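You operate a simulated robot arm through the tools that you are given. There is no shell and no other tool.

You are at the controls of a simulated robot arm. One attempt, no reset.

JOB
Switch the iron on, set it to high and give 3 shots of steam; dial and socket off after.
Fine: it stays on its rest.

The check looks at the end state, three seconds after you hand in, the way a careful person would. Anything else that was tipped, shoved, dropped, spilled or broken makes it a failure.

ROBOT AND FRAMES
A 6-joint arm with a two-finger parallel gripper, fixed in place. Base frame: the origin is at the foot of the arm, x ahead of it, y to its left, z up. Units: m, degrees, N and s.
With the tool pointing down near the work surface it reaches from about 0.58 to 0.94 m from the base axis. Its first joint turns from -149.0 to 149.0 degrees. Payload 3.43 kg.
Tool frame: the origin (TCP) lies between the finger pads and is the grasp point; the fingertips stand 0.034 m ahead of it; z points along the fingers, y is the line along which they close. Largest opening 0.128 m; finger width 0.024, thickness 0.012; the body of the gripper, 0.048 by 0.13 m, starts 0.096 m behind the TCP.
Orientation is that of the tool frame in the base frame, as a unit quaternion [x, y, z, w]. With the fingers straight down and closing along the base's y, the tool's x points along the base's -x, its y along +y and its z along -z.

CONTROLS
- The arm moves only by the tool play_rows. Its argument "increments" is a list of rows, each an object of numbers (a shift or turn left out is 0, a gripper value left out holds the last): "fingers": the opening in per cent of the stroke, from 0 (shut) to 100 (fully open); "tx", "ty", "tz": the shift along the tool's x, y, z in m; "rx", "ry", "rz": the turn, a rotation vector about the tool's x, y, z in degrees. In form: [{"fingers": .., "tx": .., "ty": .., "tz": .., "rx": .., "ry": .., "rz": ..}, ...]. A call has 1 to 20 rows; each row is the pose to reach, as a shift and turn from the pose commanded when the call began, along the tool's axes at that moment. A row lasts 0.2 s, in which the tool goes at most 0.05 m and 8.6 degrees; a call with a longer step from one row to the next is refused whole, and so is a gripper value outside its range. A pose out of reach is approached as far as the arm can. The call stops where the force on the tool passes 70 N (or 10 N more than at its start, if that is more) or the arm is blocked; 0.2 s more then pass. The fingers move at their own pace (about 0.108 m/s each) and stop on an object; they squeeze with about 21 N. The grip force told is the motor's: it shows also when the fingers shut on nothing. Time passes only in rows, and 0.2 s behind the last, so rows that repeat a pose let the fingers close. The reply holds the time, the measured pose of the TCP, the force on the tool along the base axes, the opening and the grip force, in the units named above and with some noise, with the torque about the TCP (base axes, N m) and any sound that the robot's microphone picked up.
- Cameras (640 x 400 px; columns grow to the right, rows downward): "scene" is fixed at [0.0482, 0.5005, 1.586]; the picture's right is [0.96, -0.29, 0.00], its down [-0.20, -0.68, -0.70] and it looks along [0.20, 0.67, -0.71] (base axes); focal length 321 px, centre (320, 200). "wrist" rides on the gripper at [0.076, -0.011, -0.16] in the tool frame; the picture's right is [0.15, 0.99, 0.00], its down [-0.88, 0.13, -0.46] and it looks along [-0.45, 0.07, 0.89] (tool axes); focal length 234 px, centre (320, 200).
- snapshot(camera): a new picture of that camera. The clock stands still meanwhile.
- slide_trunk(by): slides the trunk up (or, below 0, down) by that many m; the arm rides with it, the base frame stays. It gives what a move gives, with no picture.
- pixel_to_xyz(camera, pixels): for up to 12 pixels [column, row] of the newest picture of that camera ("zoom" is the newest enlarged one), the place [x, y, z] in the base frame of the surface seen there, good to about 0.002 m. The clock stands still meanwhile.
- zoom(camera, box): a new picture of the part [left, top, right, bottom] of that camera's present view, enlarged. The clock stands still meanwhile.
- job_done(): hands the job in; it is judged then, once.

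Open the gripper and draw the arm clear of the work before you hand the job in, unless the task says otherwise.

The tools are called after "Call:" by a JSON object that holds its "api" and its "payload". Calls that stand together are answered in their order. play_rows: Moves the arm, as the interface text tells. Its arguments: {"type":"object","properties":{"increments":{"type":"array"}},"required":["increments"]} The other tools are called the same way: slide_trunk (by) slides the trunk up or down; snapshot (camera) takes a picture; pixel_to_xyz (camera, pixels) gives the place of the surface under pixels of a picture; zoom (camera, box) takes an enlarged picture of a part of a camera's view; job_done () hands the job in.

At the start:

```text
t: 0.0
ee_pos: [0.2905, 0.7693, 1.3119]
tool_rot: [0.0, 1.0, 0.002, 0.0]
ft_force: [0.3, -1.4, 0.4]
wrist_torque: [-0.02, 0.01, -0.01]
finger_gap: 0.1281
grasp_force: 0.1
trunk travel left (down, up): [-0.65, 0.06]
```

scene: 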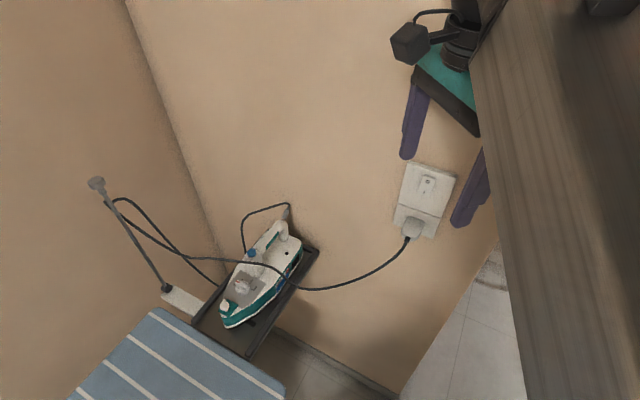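
wrist: 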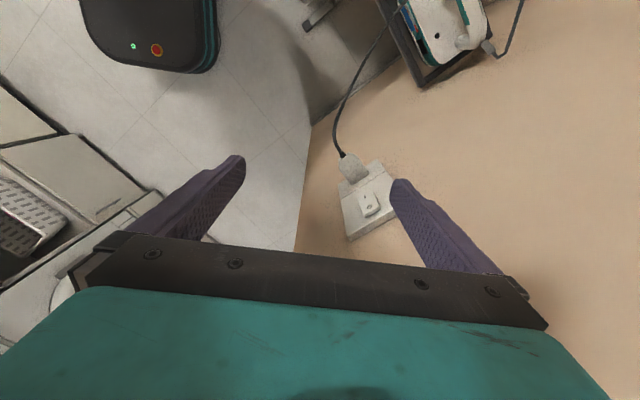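

I start by looking closer at the iron (around scene pixel 260,275) and the socket (around 425,200).

Call:
{"api": "zoom", "payload": {"camera": "scene", "box": [180, 190, 340, 350]}}

Call:
{"api": "zoom", "payload": {"camera": "scene", "box": [370, 150, 490, 250]}}

Call:
{"api": "zoom", "payload": {"camera": "wrist", "box": [300, 130, 440, 250]}}

Call:
{"api": "zoom", "payload": {"camera": "wrist", "box": [360, 0, 540, 110]}}

```text
2.50 times, centred on (260, 270) of scene
```

zoom: 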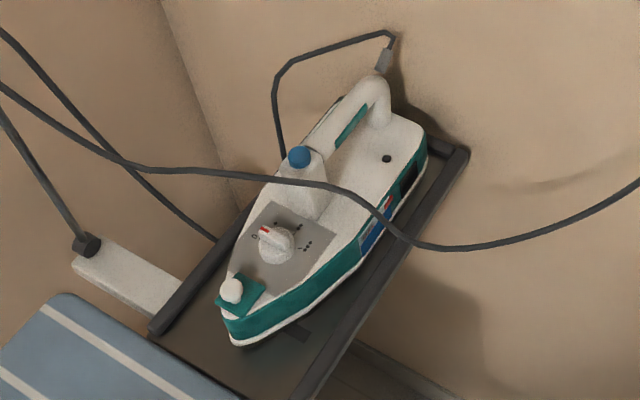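

```text
4.00 times, centred on (430, 200) of scene
```

zoom: 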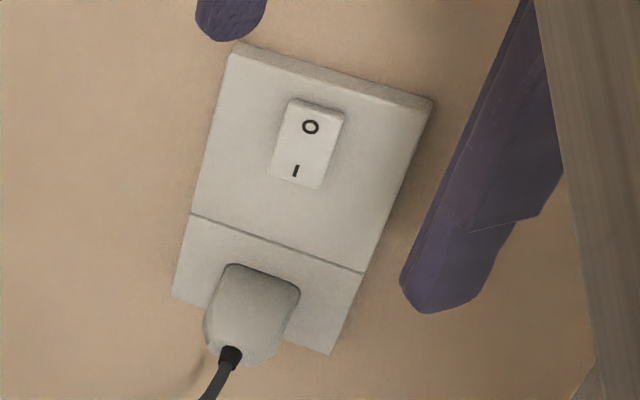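

```text
3.33 times, centred on (370, 190) of wrist
```

zoom: 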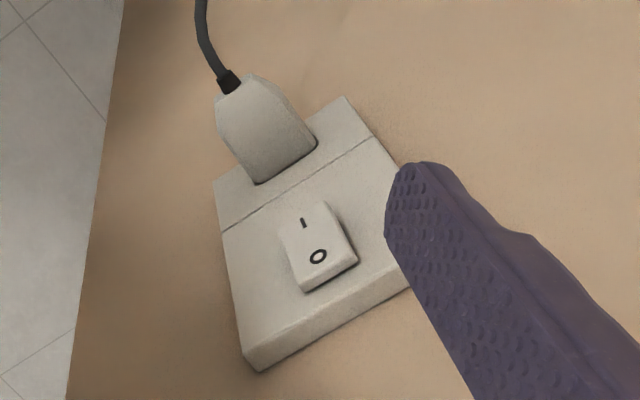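

```text
3.56 times, centred on (450, 55) of wrist
```

zoom: 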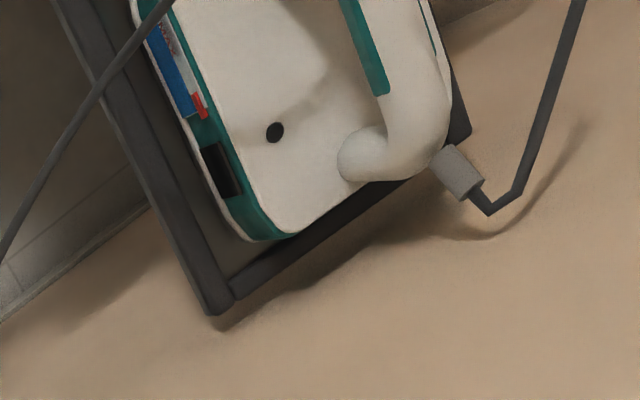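

I measure the wall, socket, switch and iron positions from the scene zooms. First a fresh socket zoom to read points on it: switch around zoom (308,145), plate corners, plug and wall.

Call:
{"api": "zoom", "payload": {"camera": "scene", "box": [370, 150, 490, 250]}}

Call:
{"api": "pixel_to_xyz", "payload": {"camera": "zoom", "pixels": [[310, 127], [295, 170], [320, 105], [300, 183], [240, 60], [425, 105], [200, 200], [360, 262], [250, 310], [60, 60], [60, 250], [450, 350]]}}

Call:
{"api": "zoom", "payload": {"camera": "scene", "box": [180, 190, 340, 350]}}

Call:
{"api": "pixel_to_xyz", "payload": {"camera": "zoom", "pixels": [[299, 155], [276, 243], [232, 290], [265, 230], [386, 158], [345, 125], [378, 95], [385, 62], [240, 340], [420, 150], [300, 215], [330, 230]]}}

```text
4.00 times, centred on (430, 200) of scene
```

zoom: 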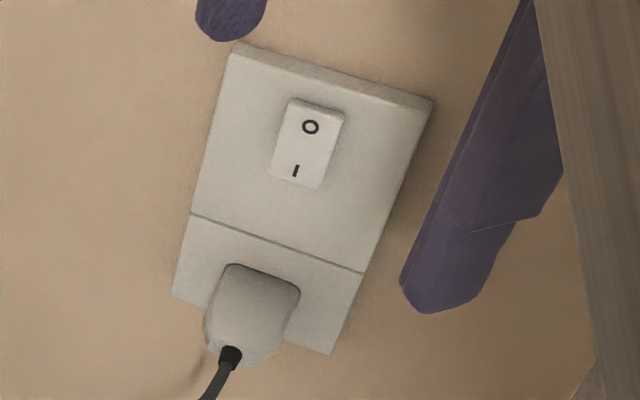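

```text
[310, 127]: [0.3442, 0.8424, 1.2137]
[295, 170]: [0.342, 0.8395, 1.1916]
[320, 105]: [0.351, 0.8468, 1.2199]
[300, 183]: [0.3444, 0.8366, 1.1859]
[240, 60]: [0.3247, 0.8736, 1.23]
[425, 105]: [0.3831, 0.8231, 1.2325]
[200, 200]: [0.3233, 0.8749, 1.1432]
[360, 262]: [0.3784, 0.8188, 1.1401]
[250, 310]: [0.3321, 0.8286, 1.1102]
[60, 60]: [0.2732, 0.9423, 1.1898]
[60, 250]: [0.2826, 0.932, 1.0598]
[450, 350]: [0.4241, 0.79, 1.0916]
```

```text
2.50 times, centred on (260, 270) of scene
```

zoom: 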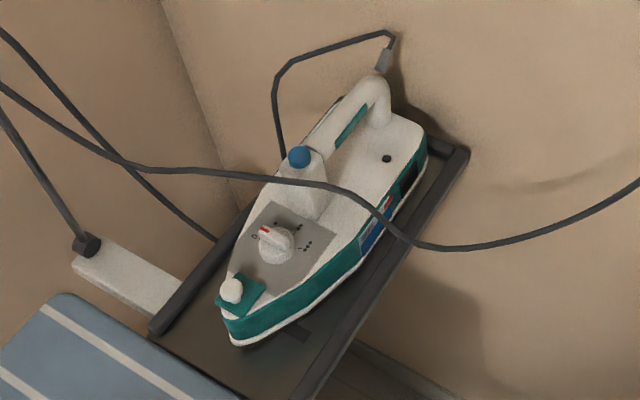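

```text
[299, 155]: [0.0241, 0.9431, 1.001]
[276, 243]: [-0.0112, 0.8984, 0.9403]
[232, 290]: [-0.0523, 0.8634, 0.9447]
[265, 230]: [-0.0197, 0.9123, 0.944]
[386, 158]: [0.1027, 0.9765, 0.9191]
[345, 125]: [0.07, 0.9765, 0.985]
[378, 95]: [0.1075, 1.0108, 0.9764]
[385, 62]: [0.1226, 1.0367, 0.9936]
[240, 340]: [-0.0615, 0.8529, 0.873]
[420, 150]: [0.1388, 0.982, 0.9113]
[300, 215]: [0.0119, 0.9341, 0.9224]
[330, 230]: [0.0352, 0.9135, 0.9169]
```

The rocker's lower "I" end stands ~3.5 mm prouder than the "O" end, so the socket is off. I look closer at the iron's dial, blue button, nose and side, and at the wooden thing on the right.

Call:
{"api": "zoom", "payload": {"camera": "scene", "box": [225, 235, 281, 270]}}

Call:
{"api": "zoom", "payload": {"camera": "scene", "box": [220, 265, 284, 330]}}

Call:
{"api": "zoom", "payload": {"camera": "scene", "box": [250, 210, 314, 274]}}

Call:
{"api": "pixel_to_xyz", "payload": {"camera": "scene", "pixels": [[500, 50], [520, 150], [550, 300], [600, 100], [480, 330], [97, 185], [165, 287], [180, 300], [150, 330], [250, 350], [310, 255], [400, 250]]}}

```text
11.43 times, centred on (253, 252) of scene
```

zoom: 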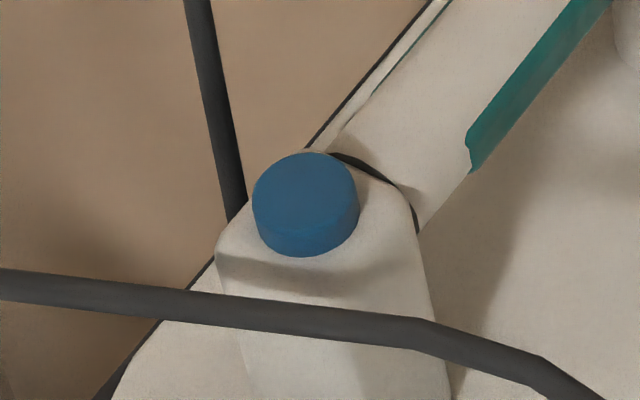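

```text
6.15 times, centred on (252, 298) of scene
```

zoom: 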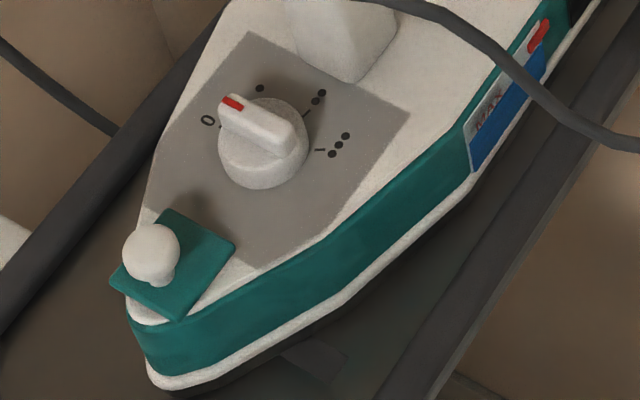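

```text
6.25 times, centred on (282, 242) of scene
```

zoom: 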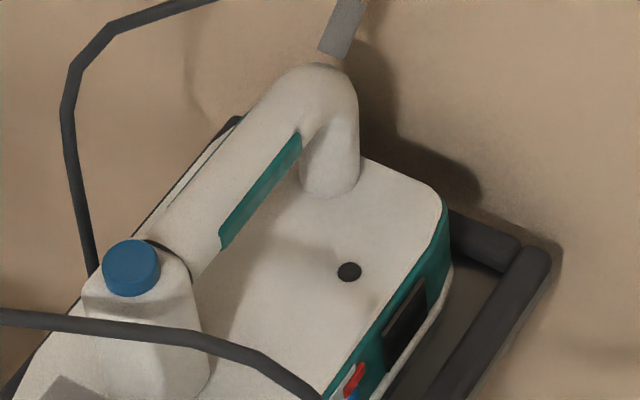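

```text
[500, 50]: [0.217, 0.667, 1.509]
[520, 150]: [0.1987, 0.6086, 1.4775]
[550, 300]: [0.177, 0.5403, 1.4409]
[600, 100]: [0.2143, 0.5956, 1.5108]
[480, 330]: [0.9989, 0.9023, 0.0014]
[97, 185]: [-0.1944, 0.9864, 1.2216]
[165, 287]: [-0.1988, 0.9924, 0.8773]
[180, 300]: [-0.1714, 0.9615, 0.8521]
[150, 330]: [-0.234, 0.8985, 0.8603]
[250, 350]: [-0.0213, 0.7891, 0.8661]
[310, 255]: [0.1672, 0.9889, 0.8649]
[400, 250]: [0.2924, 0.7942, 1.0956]
```

The dial has marks 0, •, ••, ••• and the red pointer seems near 0; there's a blue button on the handle front, a ball on the nose, and a dark lamp-like dot at the rear. I measure these in detail.

Call:
{"api": "zoom", "payload": {"camera": "scene", "box": [235, 265, 277, 300]}}

Call:
{"api": "zoom", "payload": {"camera": "scene", "box": [255, 260, 315, 300]}}

```text
11.43 times, centred on (256, 282) of scene
```

zoom: 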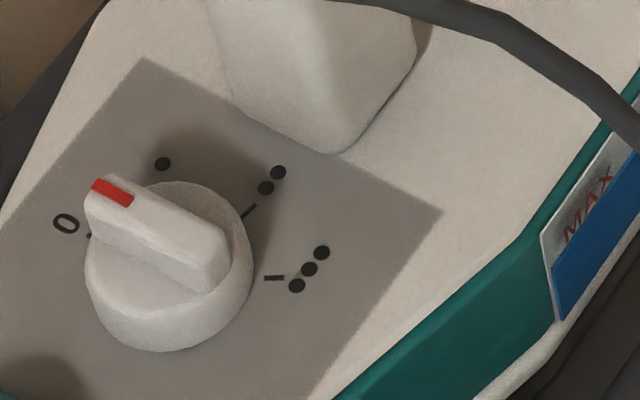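

```text
10.00 times, centred on (285, 280) of scene
```

zoom: 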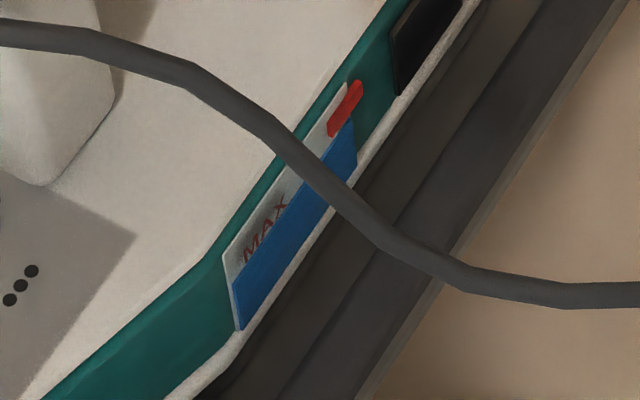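

I take the dial zoom again and read 3D points on marks, knob, pointer and panel.

Call:
{"api": "zoom", "payload": {"camera": "scene", "box": [235, 265, 277, 300]}}

Call:
{"api": "pixel_to_xyz", "payload": {"camera": "zoom", "pixels": [[66, 223], [162, 163], [266, 188], [296, 286], [246, 214], [268, 278], [112, 192], [150, 232], [205, 270], [160, 190], [150, 320], [235, 245]]}}

Call:
{"api": "pixel_to_xyz", "payload": {"camera": "zoom", "pixels": [[140, 70], [430, 212], [310, 390], [30, 260], [105, 300], [205, 320], [320, 100], [560, 60], [440, 5], [100, 212], [300, 100], [330, 150]]}}

Call:
{"api": "pixel_to_xyz", "payload": {"camera": "scene", "pixels": [[253, 247], [253, 253], [228, 260], [255, 263], [270, 268], [285, 281], [310, 290], [340, 286], [375, 267], [242, 230], [262, 210], [282, 205]]}}

```text
11.43 times, centred on (256, 282) of scene
```

zoom: 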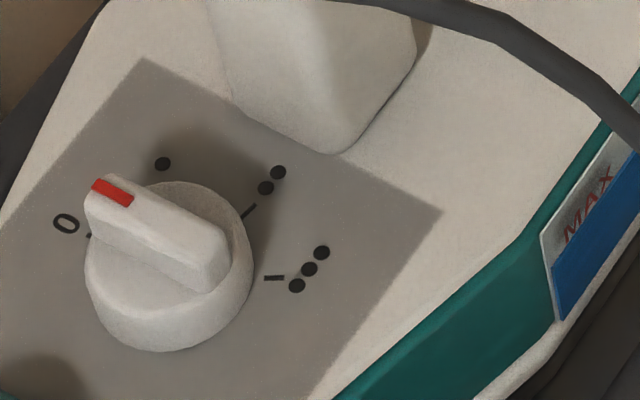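

```text
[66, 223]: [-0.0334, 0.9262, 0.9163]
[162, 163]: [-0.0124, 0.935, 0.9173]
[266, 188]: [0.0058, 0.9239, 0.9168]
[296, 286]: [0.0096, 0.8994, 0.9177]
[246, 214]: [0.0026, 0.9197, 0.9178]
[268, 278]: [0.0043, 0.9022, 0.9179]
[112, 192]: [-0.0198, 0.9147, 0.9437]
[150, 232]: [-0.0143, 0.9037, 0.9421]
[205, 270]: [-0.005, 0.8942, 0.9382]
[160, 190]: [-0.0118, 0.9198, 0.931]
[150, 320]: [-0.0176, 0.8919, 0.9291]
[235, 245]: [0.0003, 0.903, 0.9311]
```

```text
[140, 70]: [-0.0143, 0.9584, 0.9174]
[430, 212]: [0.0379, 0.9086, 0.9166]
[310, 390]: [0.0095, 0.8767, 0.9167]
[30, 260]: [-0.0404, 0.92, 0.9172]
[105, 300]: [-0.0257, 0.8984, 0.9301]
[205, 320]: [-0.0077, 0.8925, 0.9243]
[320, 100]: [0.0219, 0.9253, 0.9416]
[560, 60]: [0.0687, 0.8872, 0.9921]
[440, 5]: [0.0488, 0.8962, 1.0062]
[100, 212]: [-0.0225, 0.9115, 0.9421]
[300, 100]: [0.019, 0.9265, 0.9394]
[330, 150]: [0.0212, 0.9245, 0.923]
```

```text
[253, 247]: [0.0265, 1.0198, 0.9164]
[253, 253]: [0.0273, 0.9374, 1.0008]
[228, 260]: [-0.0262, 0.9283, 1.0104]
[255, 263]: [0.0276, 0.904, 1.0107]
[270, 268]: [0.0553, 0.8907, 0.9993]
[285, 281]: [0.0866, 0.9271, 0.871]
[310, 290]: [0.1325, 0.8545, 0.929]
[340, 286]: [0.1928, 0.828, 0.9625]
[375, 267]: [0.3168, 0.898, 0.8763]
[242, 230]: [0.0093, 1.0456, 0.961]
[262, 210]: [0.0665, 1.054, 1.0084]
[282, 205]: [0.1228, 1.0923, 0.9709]
```

The pointer (red, about 134° around the dial centre) is at 0, and the cord runs at z≈1.01 m between dial and blue button. First job is the socket: I turn the tool 45° so it faces the wall squarely and shut the fingers, staying in place.

Call:
{"api": "play_rows", "payload": {"increments": [{"fingers": 0, "rz": -7.5}, {"rz": -15}, {"rz": -22.5}, {"rz": -30}, {"rz": -37.5}, {"rz": -45}]}}

```text
t: 1.1
ee_pos: [0.2888, 0.7728, 1.3111]
tool_rot: [-0.255, 0.967, 0.006, -0.001]
ft_force: [-18.9, 15.1, 1.5]
wrist_torque: [-2.67, -3.02, -2.02]
finger_gap: 0.0
grasp_force: 21.1
trunk travel left (down, up): [-0.65, 0.06]
stopped in row 5: the force on the tool passed its limit at 147 N (the readings are from after the stop); the commanded pose is now the measured one
```

The wrist stopped at about 29.5° of turn: the torque (contact about 0.083 m behind and 0.165 m above the TCP) fits the camera meeting the robot's own forearm, so I turn the other way, to put the camera on the iron side (tool x toward 135°), easing back from the wall.

Call:
{"api": "play_rows", "payload": {"increments": [{"fingers": 0, "rz": 7.5}, {"rz": 15}, {"rz": 22.5}, {"rz": 30}, {"rz": 37.5}, {"rz": 45, "tx": 0.01, "ty": -0.003}, {"rz": 52.5, "tx": 0.02, "ty": -0.006}, {"rz": 60, "tx": 0.03, "ty": -0.009}, {"rz": 67.5, "tx": 0.04, "ty": -0.0115}, {"rz": 74.5, "tx": 0.048, "ty": -0.0133}]}}

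```text
t: 3.3
ee_pos: [0.2533, 0.7392, 1.3059]
tool_rot: [0.381, 0.924, 0.009, -0.005]
ft_force: [-0.3, -0.9, -0.1]
wrist_torque: [-0.04, -0.02, -0.02]
finger_gap: 0.0
grasp_force: 21.0
out of reach, approached as far as the arm can: row 10
trunk travel left (down, up): [-0.65, 0.06]
```

Turned, but the last row was flagged at the reach limit. I look at both cameras to see how the arm stands.

Call:
{"api": "snapshot", "payload": {"camera": "scene"}}

Call:
{"api": "snapshot", "payload": {"camera": "wrist"}}

```text
taken
```

scene: 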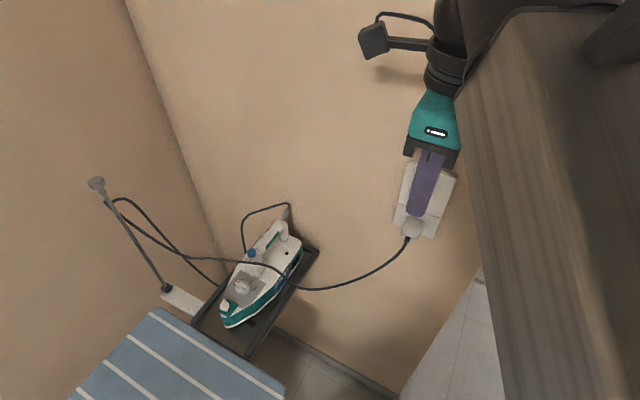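

```text
taken
```

wrist: 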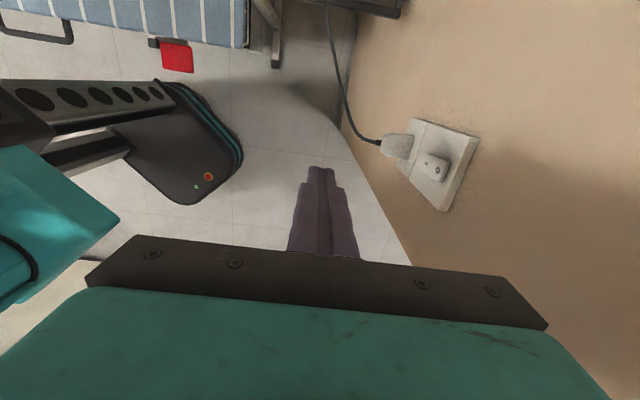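

I check where the wooden-looking part near the camera (e.g. pixels 520,60 / 500,200 / 560,300) and the gripper parts are now.

Call:
{"api": "pixel_to_xyz", "payload": {"camera": "scene", "pixels": [[520, 20], [470, 100], [500, 250], [520, 380], [600, 60], [600, 300], [630, 200], [447, 50], [435, 130], [370, 40], [630, 40], [570, 390]]}}

Call:
{"api": "pixel_to_xyz", "payload": {"camera": "wrist", "pixels": [[60, 250], [10, 300], [110, 215], [40, 100], [150, 90], [80, 150], [210, 170], [433, 166], [440, 172], [425, 160], [400, 146], [450, 200]]}}

```text
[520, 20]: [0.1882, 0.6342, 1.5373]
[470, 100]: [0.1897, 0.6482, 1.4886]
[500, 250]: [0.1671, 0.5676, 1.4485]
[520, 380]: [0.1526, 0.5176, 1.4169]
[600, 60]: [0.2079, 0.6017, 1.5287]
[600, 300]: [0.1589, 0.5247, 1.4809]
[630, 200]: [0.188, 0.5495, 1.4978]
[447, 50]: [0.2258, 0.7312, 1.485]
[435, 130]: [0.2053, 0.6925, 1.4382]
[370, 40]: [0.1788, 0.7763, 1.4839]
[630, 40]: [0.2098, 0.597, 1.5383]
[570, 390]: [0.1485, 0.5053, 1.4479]
```

```text
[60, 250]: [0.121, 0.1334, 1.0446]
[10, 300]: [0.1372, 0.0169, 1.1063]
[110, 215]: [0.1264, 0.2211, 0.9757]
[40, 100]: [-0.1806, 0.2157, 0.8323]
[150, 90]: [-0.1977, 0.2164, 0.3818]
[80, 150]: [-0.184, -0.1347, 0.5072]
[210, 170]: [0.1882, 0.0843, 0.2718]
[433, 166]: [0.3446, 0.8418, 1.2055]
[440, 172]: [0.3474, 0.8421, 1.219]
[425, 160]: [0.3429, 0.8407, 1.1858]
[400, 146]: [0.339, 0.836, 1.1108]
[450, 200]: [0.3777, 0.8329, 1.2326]
```

The forearm lies low behind the wrist, so the camera stays on the iron side. Now I tilt the tool 45° toward the wall while lowering to hover about 6 cm in front of the rocker's "I" end (u≈-0.351, z≈1.19).

Call:
{"api": "play_rows", "payload": {"increments": [{"fingers": 0, "rx": -7.5, "tx": 0.001, "ty": 0.004, "tz": 0.015}, {"rx": -15, "tx": 0.002, "ty": 0.01, "tz": 0.03}, {"rx": -22.5, "tx": 0.004, "ty": 0.018, "tz": 0.05}, {"rx": -30, "tx": 0.005, "ty": 0.026, "tz": 0.07}, {"rx": -37.5, "tx": 0.006, "ty": 0.034, "tz": 0.085}, {"rx": -45, "tx": 0.0074, "ty": 0.041, "tz": 0.1}, {"rx": -45, "tx": 0.0074, "ty": 0.041, "tz": 0.1}]}}

```text
t: 4.9
ee_pos: [0.278, 0.7757, 1.207]
tool_rot: [0.354, 0.852, 0.358, 0.142]
ft_force: [-0.4, 0.4, 0.0]
wrist_torque: [0.03, 0.03, 0.03]
finger_gap: 0.0
grasp_force: 21.1
trunk travel left (down, up): [-0.65, 0.06]
```

The tool reached the hover pose with no contact. I look to verify fingertip alignment with the rocker.

Call:
{"api": "snapshot", "payload": {"camera": "wrist"}}

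Call:
{"api": "zoom", "payload": {"camera": "scene", "box": [370, 130, 490, 250]}}

```text
taken
```

wrist: 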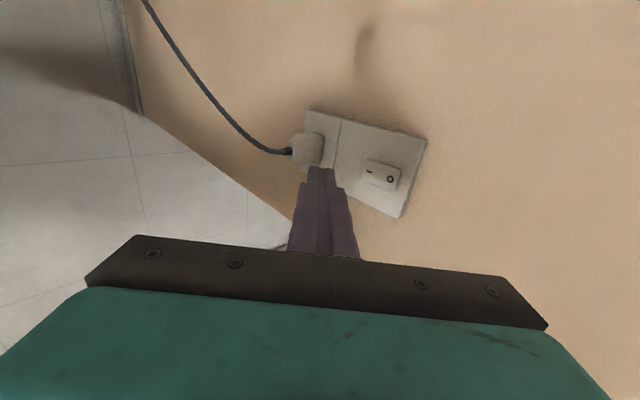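

```text
3.33 times, centred on (430, 190) of scene
```

zoom: 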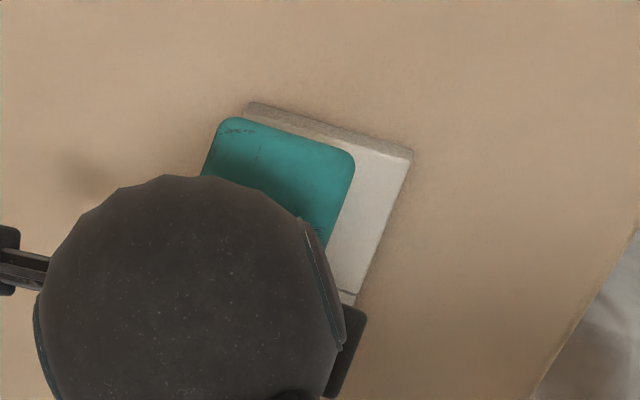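

I zoom on the wrist view to measure the rocker's I/O ends and the fingertip from this viewpoint.

Call:
{"api": "zoom", "payload": {"camera": "wrist", "box": [290, 100, 434, 220]}}

Call:
{"api": "pixel_to_xyz", "payload": {"camera": "wrist", "pixels": [[368, 171], [390, 178], [364, 163], [366, 180], [395, 172], [397, 186], [313, 170], [328, 170], [330, 180], [345, 190]]}}

```text
3.33 times, centred on (362, 160) of wrist
```

zoom: 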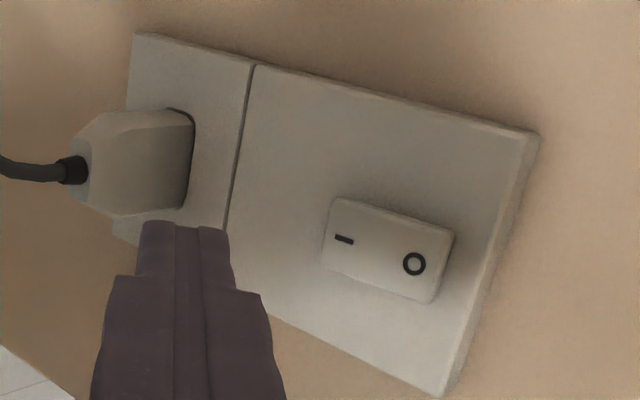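

```text
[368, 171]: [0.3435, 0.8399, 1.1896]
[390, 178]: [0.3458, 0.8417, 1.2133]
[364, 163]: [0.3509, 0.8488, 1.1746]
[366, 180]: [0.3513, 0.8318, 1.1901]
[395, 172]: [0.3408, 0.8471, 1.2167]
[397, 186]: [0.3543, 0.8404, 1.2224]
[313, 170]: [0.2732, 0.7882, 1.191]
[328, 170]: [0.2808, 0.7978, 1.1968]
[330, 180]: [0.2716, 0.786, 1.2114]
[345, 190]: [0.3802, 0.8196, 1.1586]
```

The "I" end is at (0.3435, 0.8399, 1.190), directly ahead of the closed fingertips' upper edge (u≈-0.352, z≈1.191). I press along the wall normal in small steps, 3 mm lower.

Call:
{"api": "play_rows", "payload": {"increments": [{"fingers": 0, "ty": 0.0184, "tz": 0.0226}, {"ty": 0.0333, "tz": 0.0375}, {"ty": 0.0375, "tz": 0.0417}, {"ty": 0.0396, "tz": 0.0438}, {"ty": 0.041, "tz": 0.0452}, {"ty": 0.0424, "tz": 0.0466}, {"ty": 0.0438, "tz": 0.048}]}}

```text
t: 6.5
ee_pos: [0.3239, 0.8188, 1.204]
tool_rot: [0.354, 0.853, 0.357, 0.142]
ft_force: [-4.0, -4.9, -0.2]
wrist_torque: [-0.11, 0.04, -0.06]
finger_gap: 0.0
grasp_force: 20.7
trunk travel left (down, up): [-0.65, 0.06]
```

Contact with about 6 N at contact w≈0.8405. I push a couple of millimetres further to make sure it rocks over.

Call:
{"api": "play_rows", "payload": {"increments": [{"ty": 0.0007, "tz": 0.0007}, {"ty": 0.0014, "tz": 0.0014}, {"ty": 0.0021, "tz": 0.0021}]}}

```text
t: 7.3
ee_pos: [0.3231, 0.818, 1.2041]
tool_rot: [0.353, 0.853, 0.358, 0.141]
ft_force: [-16.4, -18.2, -3.8]
wrist_torque: [-0.37, 0.33, -0.1]
finger_gap: 0.0
grasp_force: 21.1
trunk travel left (down, up): [-0.65, 0.06]
```

Force rose to 25 N without further travel, so it's bottomed. I back off straight from the wall and look at the rocker.

Call:
{"api": "play_rows", "payload": {"increments": [{"ty": -0.014, "tz": -0.014}, {"ty": -0.035, "tz": -0.035}, {"ty": -0.05, "tz": -0.05}, {"ty": -0.05, "tz": -0.05}]}}

Call:
{"api": "zoom", "payload": {"camera": "wrist", "box": [290, 100, 434, 220]}}

Call:
{"api": "zoom", "payload": {"camera": "scene", "box": [180, 190, 340, 350]}}

```text
t: 8.3
ee_pos: [0.2772, 0.7722, 1.2041]
tool_rot: [0.354, 0.853, 0.358, 0.142]
ft_force: [0.0, -0.4, 0.2]
wrist_torque: [0.01, 0.02, 0.02]
finger_gap: 0.0
grasp_force: 21.2
trunk travel left (down, up): [-0.65, 0.06]
```

```text
3.33 times, centred on (362, 160) of wrist
```

zoom: 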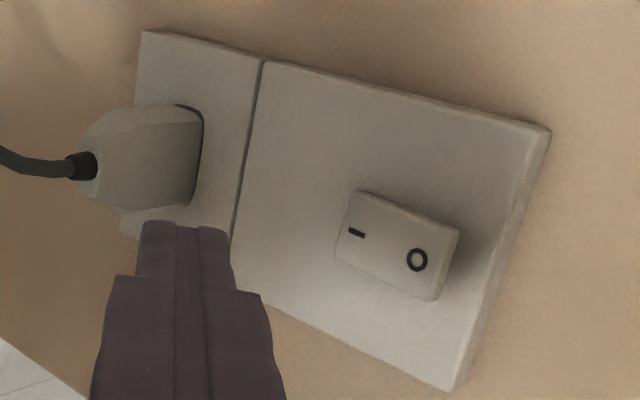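

```text
2.50 times, centred on (260, 270) of scene
```

zoom: 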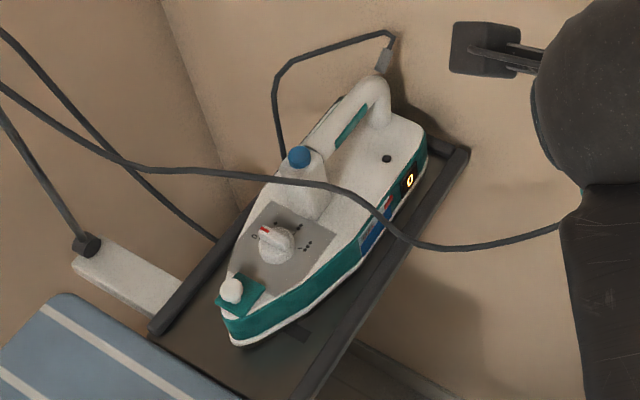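

The rocker now sits on I and the iron's side display has lit up showing "0". I retreat from the wall and carry the gripper over toward the iron at a safe height (z≈1.25), reducing the tilt to 20°.

Call:
{"api": "play_rows", "payload": {"increments": [{"fingers": 0, "ty": -0.0283, "tz": -0.0283}, {"ty": -0.0566, "tz": -0.0566}, {"ty": -0.0636, "tz": -0.0919, "rx": 5}, {"ty": -0.0672, "tz": -0.1167, "tx": 0.03, "rx": 10}, {"ty": -0.0735, "tz": -0.1386, "tx": 0.07, "rx": 15}, {"ty": -0.0841, "tz": -0.1492, "tx": 0.112, "rx": 20}, {"ty": -0.0962, "tz": -0.1612, "tx": 0.155, "rx": 25}, {"ty": -0.0962, "tz": -0.1612, "tx": 0.2, "rx": 25}, {"ty": -0.0962, "tz": -0.1612, "tx": 0.245, "rx": 25}, {"ty": -0.0962, "tz": -0.1612, "tx": 0.285, "rx": 25}, {"ty": -0.0962, "tz": -0.1612, "tx": 0.3, "rx": 25}]}}

Call:
{"api": "snapshot", "payload": {"camera": "wrist"}}

Call:
{"api": "snapshot", "payload": {"camera": "scene"}}

```text
t: 10.7
ee_pos: [-0.0658, 0.8542, 1.2505]
tool_rot: [0.376, 0.91, 0.164, 0.062]
ft_force: [-0.5, 0.0, 0.9]
wrist_torque: [0.02, 0.01, 0.03]
finger_gap: 0.0
grasp_force: 20.8
trunk travel left (down, up): [-0.65, 0.06]
```

```text
taken
```

wrist: 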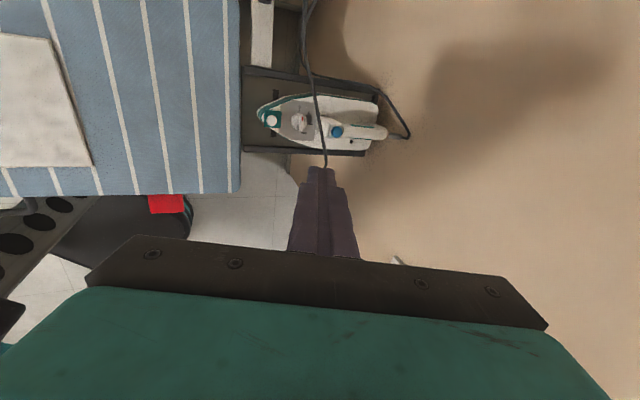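

```text
taken
```

scene: 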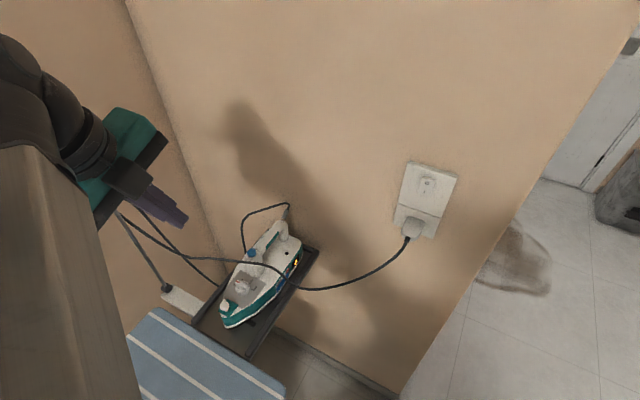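

Good overhead view of the iron from the wrist (around 320,120). I zoom in on it and measure.

Call:
{"api": "zoom", "payload": {"camera": "wrist", "box": [240, 70, 400, 170]}}

Call:
{"api": "zoom", "payload": {"camera": "wrist", "box": [260, 95, 324, 145]}}

Call:
{"api": "pixel_to_xyz", "payload": {"camera": "wrist", "pixels": [[320, 155], [316, 120], [312, 95], [305, 60], [302, 30], [310, 5], [90, 130], [200, 185], [235, 185], [50, 120], [240, 100], [235, 30]]}}

```text
4.00 times, centred on (320, 120) of wrist
```

zoom: 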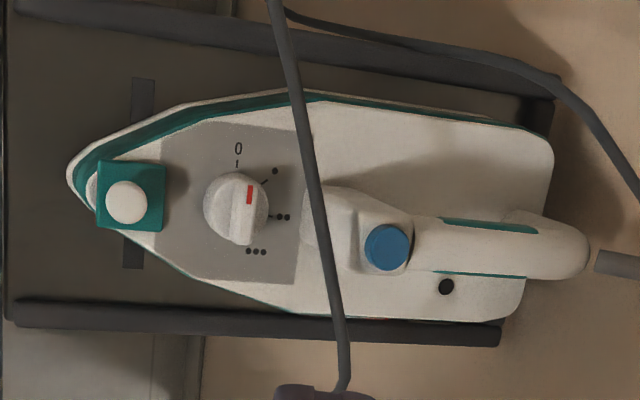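

```text
8.00 times, centred on (292, 120) of wrist
```

zoom: 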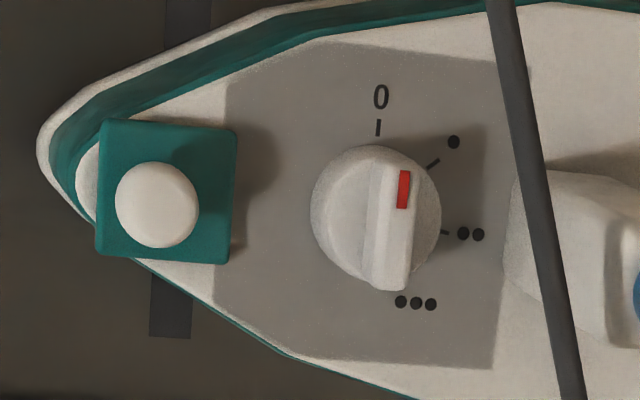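

```text
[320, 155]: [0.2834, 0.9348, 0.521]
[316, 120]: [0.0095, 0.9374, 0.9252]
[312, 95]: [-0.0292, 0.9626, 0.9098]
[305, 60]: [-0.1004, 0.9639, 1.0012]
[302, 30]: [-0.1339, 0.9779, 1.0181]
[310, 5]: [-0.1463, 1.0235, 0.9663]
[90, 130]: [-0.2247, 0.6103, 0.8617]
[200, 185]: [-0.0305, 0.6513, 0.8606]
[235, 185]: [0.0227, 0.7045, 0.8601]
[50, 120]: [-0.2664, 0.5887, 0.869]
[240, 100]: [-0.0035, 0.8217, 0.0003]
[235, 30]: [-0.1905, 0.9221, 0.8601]
```

From above, the order is 0 → • → •• → ••• clockwise. I measure tick positions and knob points in this zoom to find the dial centre and angles.

Call:
{"api": "zoom", "payload": {"camera": "wrist", "box": [274, 100, 314, 140]}}

```text
10.00 times, centred on (294, 120) of wrist
```

zoom: 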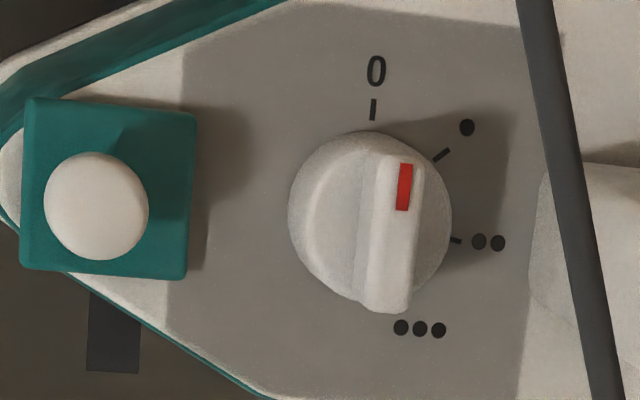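

Call:
{"api": "pixel_to_xyz", "payload": {"camera": "zoom", "pixels": [[374, 100], [373, 120], [376, 71], [436, 159], [448, 150], [467, 128], [454, 239], [488, 242], [419, 329], [404, 186], [388, 300], [385, 240]]}}

Call:
{"api": "pixel_to_xyz", "payload": {"camera": "zoom", "pixels": [[292, 215], [447, 215], [355, 137], [345, 295], [330, 215], [430, 255], [95, 205], [185, 120], [25, 265], [365, 240], [415, 240], [395, 160]]}}

```text
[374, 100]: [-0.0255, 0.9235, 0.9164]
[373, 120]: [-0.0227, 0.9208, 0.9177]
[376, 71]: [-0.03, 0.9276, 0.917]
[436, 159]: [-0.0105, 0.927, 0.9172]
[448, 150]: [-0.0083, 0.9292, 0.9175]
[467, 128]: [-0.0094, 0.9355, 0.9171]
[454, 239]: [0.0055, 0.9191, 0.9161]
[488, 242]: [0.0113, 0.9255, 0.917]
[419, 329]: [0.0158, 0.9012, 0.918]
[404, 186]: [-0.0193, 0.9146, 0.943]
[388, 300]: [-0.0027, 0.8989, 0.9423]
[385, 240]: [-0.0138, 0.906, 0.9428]
```

```text
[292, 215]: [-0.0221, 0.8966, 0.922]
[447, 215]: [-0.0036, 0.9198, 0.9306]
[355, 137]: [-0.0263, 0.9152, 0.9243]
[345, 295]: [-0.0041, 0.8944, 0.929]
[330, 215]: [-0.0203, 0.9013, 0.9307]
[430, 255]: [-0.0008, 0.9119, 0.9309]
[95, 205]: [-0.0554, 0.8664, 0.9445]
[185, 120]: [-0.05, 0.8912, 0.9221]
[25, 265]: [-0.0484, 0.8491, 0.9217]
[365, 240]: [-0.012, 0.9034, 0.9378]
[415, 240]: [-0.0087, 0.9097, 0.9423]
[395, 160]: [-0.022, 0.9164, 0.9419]
```

Dial centre ≈(-0.0125, 0.907), marks about 46° apart, so 0→••• is roughly 140° clockwise. Before engaging, I test up here that the wrist can turn 144° about its own axis freely, opening the fingers to a ~18 mm slot.

Call:
{"api": "play_rows", "payload": {"increments": [{"fingers": 14, "rz": 8}, {"rz": 16}, {"rz": 24}, {"rz": 32}, {"rz": 40}, {"rz": 48}, {"rz": 56}, {"rz": 64}, {"rz": 72}, {"rz": 80}, {"rz": 88}, {"rz": 96}, {"rz": 104}, {"rz": 112}, {"rz": 120}, {"rz": 128}, {"rz": 136}, {"rz": 144}, {"rz": 150}, {"rz": 150}]}}

Call:
{"api": "snapshot", "payload": {"camera": "wrist"}}

Call:
{"api": "snapshot", "payload": {"camera": "scene"}}

```text
t: 14.9
ee_pos: [-0.0499, 0.8558, 1.2572]
tool_rot: [0.604, 0.778, 0.173, 0.015]
ft_force: [0.1, 0.7, 0.6]
wrist_torque: [0.01, -0.01, -0.02]
finger_gap: 0.018
grasp_force: 0.1
out of reach, approached as far as the arm can: row 4, 5, 6, 7, 8, 9, 10, 11, 12, 13, 14, 15, 16, 17, 18, 19, 20
trunk travel left (down, up): [-0.65, 0.06]
```

```text
taken
```

wrist: 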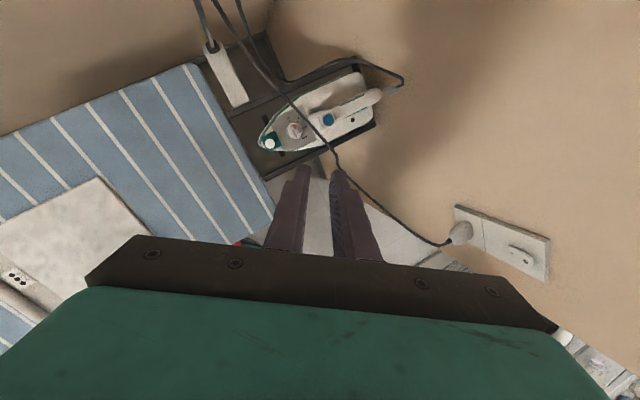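

```text
taken
```

scene: 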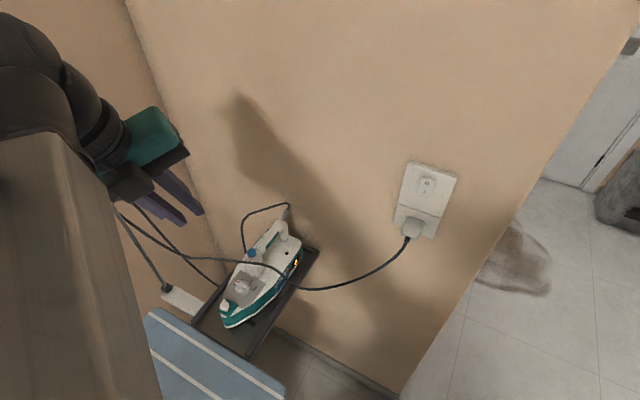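

The wrist stops at tool-x ≈ 106° (joint limit), so a single 140° turn isn't possible; I'll need two grips, using the free range on the other side. I measure the arm's forearm in the current scene view to judge clearances.

Call:
{"api": "pixel_to_xyz", "payload": {"camera": "scene", "pixels": [[20, 150], [60, 140], [100, 200], [130, 300], [150, 390], [50, 380], [10, 250], [20, 60], [80, 90], [110, 120], [150, 140], [130, 185]]}}

Call:
{"api": "pixel_to_xyz", "payload": {"camera": "wrist", "pixels": [[345, 185], [395, 225], [440, 243], [310, 125], [290, 100], [270, 78], [245, 40], [228, 10], [220, 25], [205, 20], [400, 85], [275, 205]]}}

```text
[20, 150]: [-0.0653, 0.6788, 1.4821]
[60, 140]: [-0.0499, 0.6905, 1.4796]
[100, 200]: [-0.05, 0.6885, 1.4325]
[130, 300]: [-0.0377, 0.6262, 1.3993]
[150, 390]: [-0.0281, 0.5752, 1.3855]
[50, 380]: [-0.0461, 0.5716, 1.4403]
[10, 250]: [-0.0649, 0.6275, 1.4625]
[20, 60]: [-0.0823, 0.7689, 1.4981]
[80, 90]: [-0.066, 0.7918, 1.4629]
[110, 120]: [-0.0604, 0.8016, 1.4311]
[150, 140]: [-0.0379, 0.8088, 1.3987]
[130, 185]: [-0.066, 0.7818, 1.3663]
```

```text
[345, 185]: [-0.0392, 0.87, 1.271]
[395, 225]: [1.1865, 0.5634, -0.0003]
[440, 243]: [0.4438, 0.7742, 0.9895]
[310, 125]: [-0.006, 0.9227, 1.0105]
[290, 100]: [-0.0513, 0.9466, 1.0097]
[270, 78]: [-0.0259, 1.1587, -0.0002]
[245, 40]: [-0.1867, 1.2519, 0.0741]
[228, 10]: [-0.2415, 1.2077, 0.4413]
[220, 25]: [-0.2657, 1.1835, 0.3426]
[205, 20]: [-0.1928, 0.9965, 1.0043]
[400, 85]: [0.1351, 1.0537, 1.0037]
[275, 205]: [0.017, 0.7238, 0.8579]
```

The forearm rises only ~21° here and will be flatter at the dial, which helps camera clearance. I first turn back a little to confirm from which pose increments now count.

Call:
{"api": "play_rows", "payload": {"increments": [{"rz": -8}, {"rz": -16}, {"rz": -16}]}}

```text
t: 15.7
ee_pos: [-0.0502, 0.8559, 1.2559]
tool_rot: [0.487, 0.856, 0.17, 0.039]
ft_force: [-1.1, 0.1, 0.1]
wrist_torque: [-0.01, 0.0, 0.03]
finger_gap: 0.0179
grasp_force: 0.1
trunk travel left (down, up): [-0.65, 0.06]
```

Increments count from the actual pose. Now I go down to a hover above and nose-side of the dial (tip ≈ z 1.06, clear of the cord at z≈1.01), adding 4° tilt and opening the fingers to ~50 mm.

Call:
{"api": "play_rows", "payload": {"increments": [{"fingers": 39, "tx": -0.0021, "ty": -0.0155, "tz": 0.0386, "rx": -1, "ry": 0.25}, {"tx": -0.0042, "ty": -0.0309, "tz": 0.0772, "rx": -2, "ry": 0.5}, {"tx": -0.0063, "ty": -0.0464, "tz": 0.1157, "rx": -3, "ry": 0.75}, {"tx": -0.0084, "ty": -0.0618, "tz": 0.1543, "rx": -3.9, "ry": 1.0}, {"tx": -0.0084, "ty": -0.0618, "tz": 0.1543, "rx": -3.9, "ry": 1.0}]}}

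Call:
{"api": "snapshot", "payload": {"camera": "wrist"}}

Call:
{"api": "snapshot", "payload": {"camera": "scene"}}

```text
t: 16.9
ee_pos: [-0.0598, 0.8588, 1.0859]
tool_rot: [0.485, 0.849, 0.203, 0.049]
ft_force: [-0.8, -0.2, -0.3]
wrist_torque: [0.02, -0.01, -0.03]
finger_gap: 0.0499
grasp_force: 0.0
trunk travel left (down, up): [-0.65, 0.06]
```

```text
taken
```

wrist: 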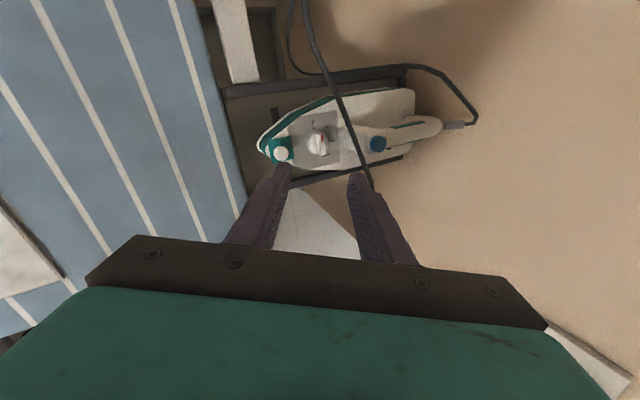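

```text
taken
```

scene: 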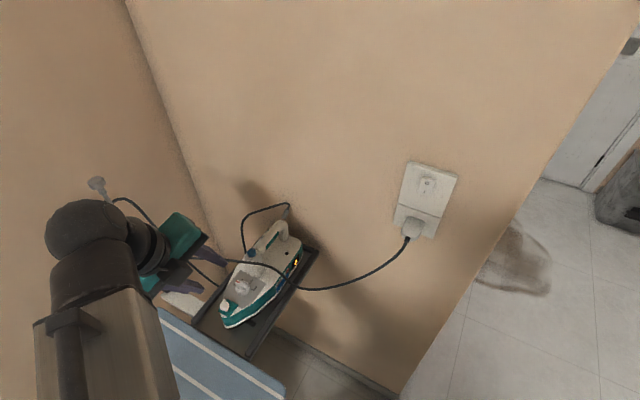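

Hover reached (TCP z≈1.086); the dial shows at (318,143). Now I turn the tool about its axis toward tool-x ≈ 215–223°, slowly near the end to feel for the forearm.

Call:
{"api": "play_rows", "payload": {"increments": [{"rz": -8}, {"rz": -16}, {"rz": -24}, {"rz": -32}, {"rz": -40}, {"rz": -48}, {"rz": -56}, {"rz": -64}, {"rz": -70}, {"rz": -74}, {"rz": -78}, {"rz": -81}, {"rz": -84}, {"rz": -87}, {"rz": -90}, {"rz": -90}]}}

Call:
{"api": "snapshot", "payload": {"camera": "scene"}}

Call:
{"api": "snapshot", "payload": {"camera": "wrist"}}

```text
t: 20.3
ee_pos: [-0.059, 0.8595, 1.0873]
tool_rot: [-0.258, 0.943, 0.11, 0.179]
ft_force: [0.6, -0.4, -0.9]
wrist_torque: [-0.01, 0.01, -0.03]
finger_gap: 0.0499
grasp_force: 0.0
trunk travel left (down, up): [-0.65, 0.06]
```

```text
taken
```

scene: 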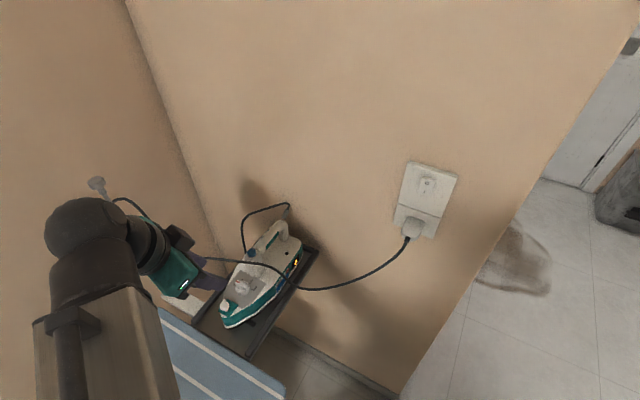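

```text
taken
```

wrist: 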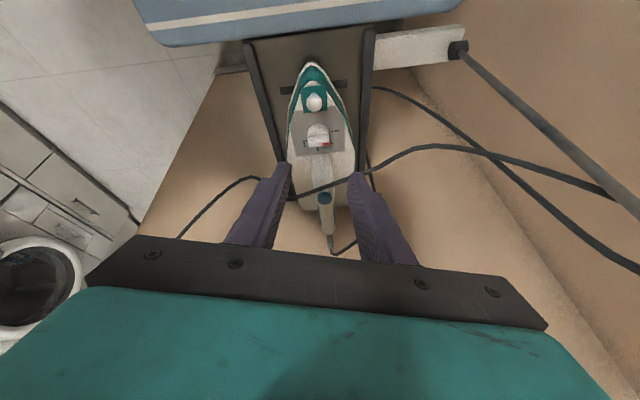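

No contact at tool-x ≈ 209°. Since the forearm is flatter here, I test whether the camera can pass under/behind it by turning on slowly.

Call:
{"api": "play_rows", "payload": {"increments": [{"rz": -4}, {"rz": -8}, {"rz": -12}, {"rz": -15}, {"rz": -18}, {"rz": -21}, {"rz": -24}, {"rz": -27}, {"rz": -30}, {"rz": -30}]}}

Call:
{"api": "snapshot", "payload": {"camera": "scene"}}

Call:
{"api": "snapshot", "payload": {"camera": "wrist"}}

```text
t: 22.5
ee_pos: [-0.0598, 0.8601, 1.088]
tool_rot: [-0.494, 0.844, 0.06, 0.2]
ft_force: [-0.5, -0.6, 0.0]
wrist_torque: [0.0, 0.01, 0.01]
finger_gap: 0.0498
grasp_force: 0.1
trunk travel left (down, up): [-0.65, 0.06]
```

```text
taken
```

scene: 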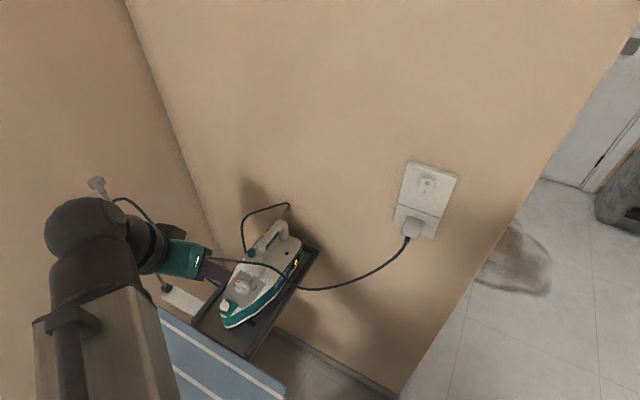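

```text
taken
```

wrist: 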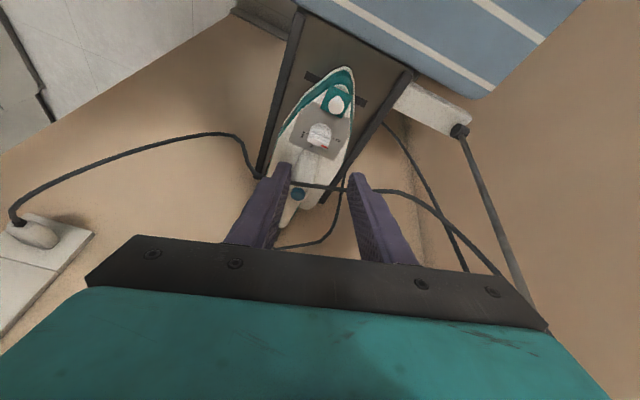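

Clear at ≈240°. I keep turning slowly toward 313° so that one straight turn could cover the whole dial range.

Call:
{"api": "play_rows", "payload": {"increments": [{"rz": -4}, {"rz": -8}, {"rz": -12}, {"rz": -16}, {"rz": -20}, {"rz": -24}, {"rz": -28}, {"rz": -32}, {"rz": -36}, {"rz": -40}, {"rz": -44}, {"rz": -48}, {"rz": -52}, {"rz": -56}, {"rz": -60}, {"rz": -64}, {"rz": -68}, {"rz": -72}, {"rz": -72}]}}

Call:
{"api": "snapshot", "payload": {"camera": "scene"}}

Call:
{"api": "snapshot", "payload": {"camera": "wrist"}}

```text
t: 26.5
ee_pos: [-0.0606, 0.8588, 1.0873]
tool_rot: [0.895, -0.394, 0.069, -0.198]
ft_force: [-1.3, -0.1, 0.0]
wrist_torque: [0.01, -0.01, 0.0]
finger_gap: 0.0497
grasp_force: 0.0
trunk travel left (down, up): [-0.65, 0.06]
```

```text
taken
```

scene: 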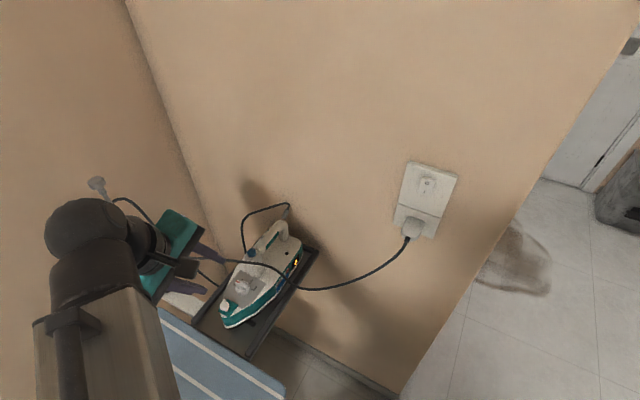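

```text
taken
```

wrist: 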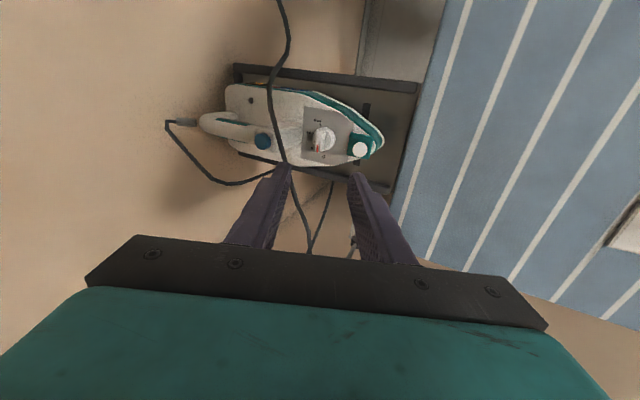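

The wrist passed all the way round: tool-x is now ≈313°, aligned with the pointer bar, so one 145° turn is possible. I zoom in on the dial to refine its centre and the pointer angle from this view.

Call:
{"api": "zoom", "payload": {"camera": "wrist", "box": [292, 108, 356, 172]}}

```text
6.25 times, centred on (324, 140) of wrist
```

zoom: 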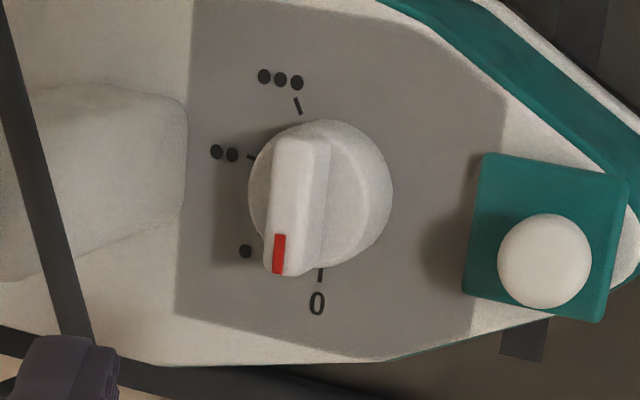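

Call:
{"api": "pixel_to_xyz", "payload": {"camera": "zoom", "pixels": [[279, 253], [297, 145], [288, 200], [268, 200], [325, 200], [380, 200], [330, 125], [345, 262], [255, 190], [320, 274], [298, 106], [252, 156]]}}

Call:
{"api": "pixel_to_xyz", "payload": {"camera": "zoom", "pixels": [[300, 138], [278, 268], [278, 135], [318, 135], [315, 190], [272, 170], [350, 195], [390, 195], [316, 303], [245, 251], [224, 153], [281, 79]]}}

```text
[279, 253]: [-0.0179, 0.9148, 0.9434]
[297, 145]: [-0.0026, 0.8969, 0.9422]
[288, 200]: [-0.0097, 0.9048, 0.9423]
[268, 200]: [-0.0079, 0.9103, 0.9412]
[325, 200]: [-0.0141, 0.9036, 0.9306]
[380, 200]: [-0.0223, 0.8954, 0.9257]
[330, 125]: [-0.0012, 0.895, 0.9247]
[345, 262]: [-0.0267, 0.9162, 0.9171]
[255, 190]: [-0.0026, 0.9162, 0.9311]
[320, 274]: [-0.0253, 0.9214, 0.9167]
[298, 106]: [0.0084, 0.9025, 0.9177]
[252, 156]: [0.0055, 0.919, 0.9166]
```

```text
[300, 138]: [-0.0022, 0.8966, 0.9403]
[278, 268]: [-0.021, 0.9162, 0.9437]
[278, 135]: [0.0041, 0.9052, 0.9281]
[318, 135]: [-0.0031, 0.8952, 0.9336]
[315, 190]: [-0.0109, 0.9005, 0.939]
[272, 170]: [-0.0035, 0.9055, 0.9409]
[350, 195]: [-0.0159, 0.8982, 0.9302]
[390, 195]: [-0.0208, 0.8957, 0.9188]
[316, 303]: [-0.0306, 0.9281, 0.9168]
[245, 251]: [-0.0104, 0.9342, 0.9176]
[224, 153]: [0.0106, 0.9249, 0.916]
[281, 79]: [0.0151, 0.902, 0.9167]
```

Dial refined: centre ≈(-0.0118, 0.9067), pointer at 133.8°, ticks near 132/86/38/-10°. I narrow the fingers to ~22 mm and descend along the tilted axis to about 3 cm above engagement.

Call:
{"api": "play_rows", "payload": {"increments": [{"fingers": 17, "tx": 0.0015, "ty": -0.0008, "tz": 0.02}, {"tx": 0.003, "ty": -0.0017, "tz": 0.045}, {"tx": 0.003, "ty": -0.0017, "tz": 0.07}, {"tx": 0.003, "ty": -0.0017, "tz": 0.09}, {"tx": 0.003, "ty": -0.0017, "tz": 0.102}, {"tx": 0.003, "ty": -0.0017, "tz": 0.102}]}}

Call:
{"api": "snapshot", "payload": {"camera": "wrist"}}

Call:
{"api": "zoom", "payload": {"camera": "scene", "box": [190, 210, 318, 338]}}

```text
t: 27.9
ee_pos: [-0.0293, 0.8886, 0.9956]
tool_rot: [0.895, -0.394, 0.069, -0.198]
ft_force: [-0.2, -1.1, 0.6]
wrist_torque: [0.01, -0.01, 0.0]
finger_gap: 0.0219
grasp_force: 0.0
trunk travel left (down, up): [-0.65, 0.06]
```

```text
taken
```

wrist: 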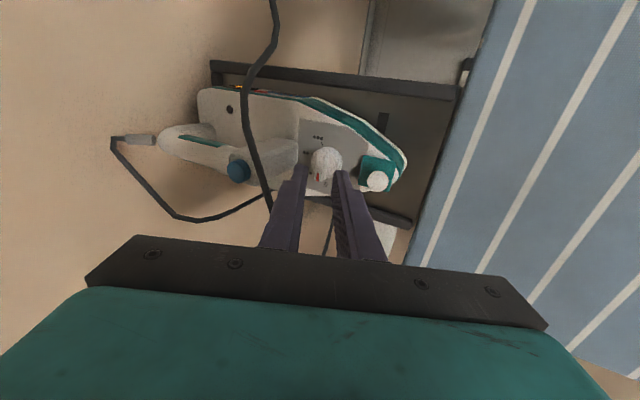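

```text
3.12 times, centred on (254, 274) of scene
```

zoom: 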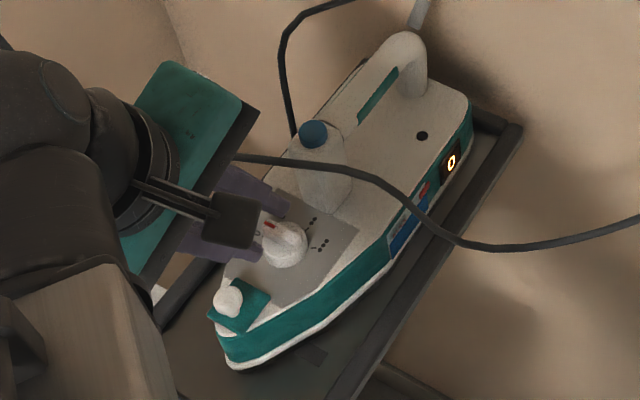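

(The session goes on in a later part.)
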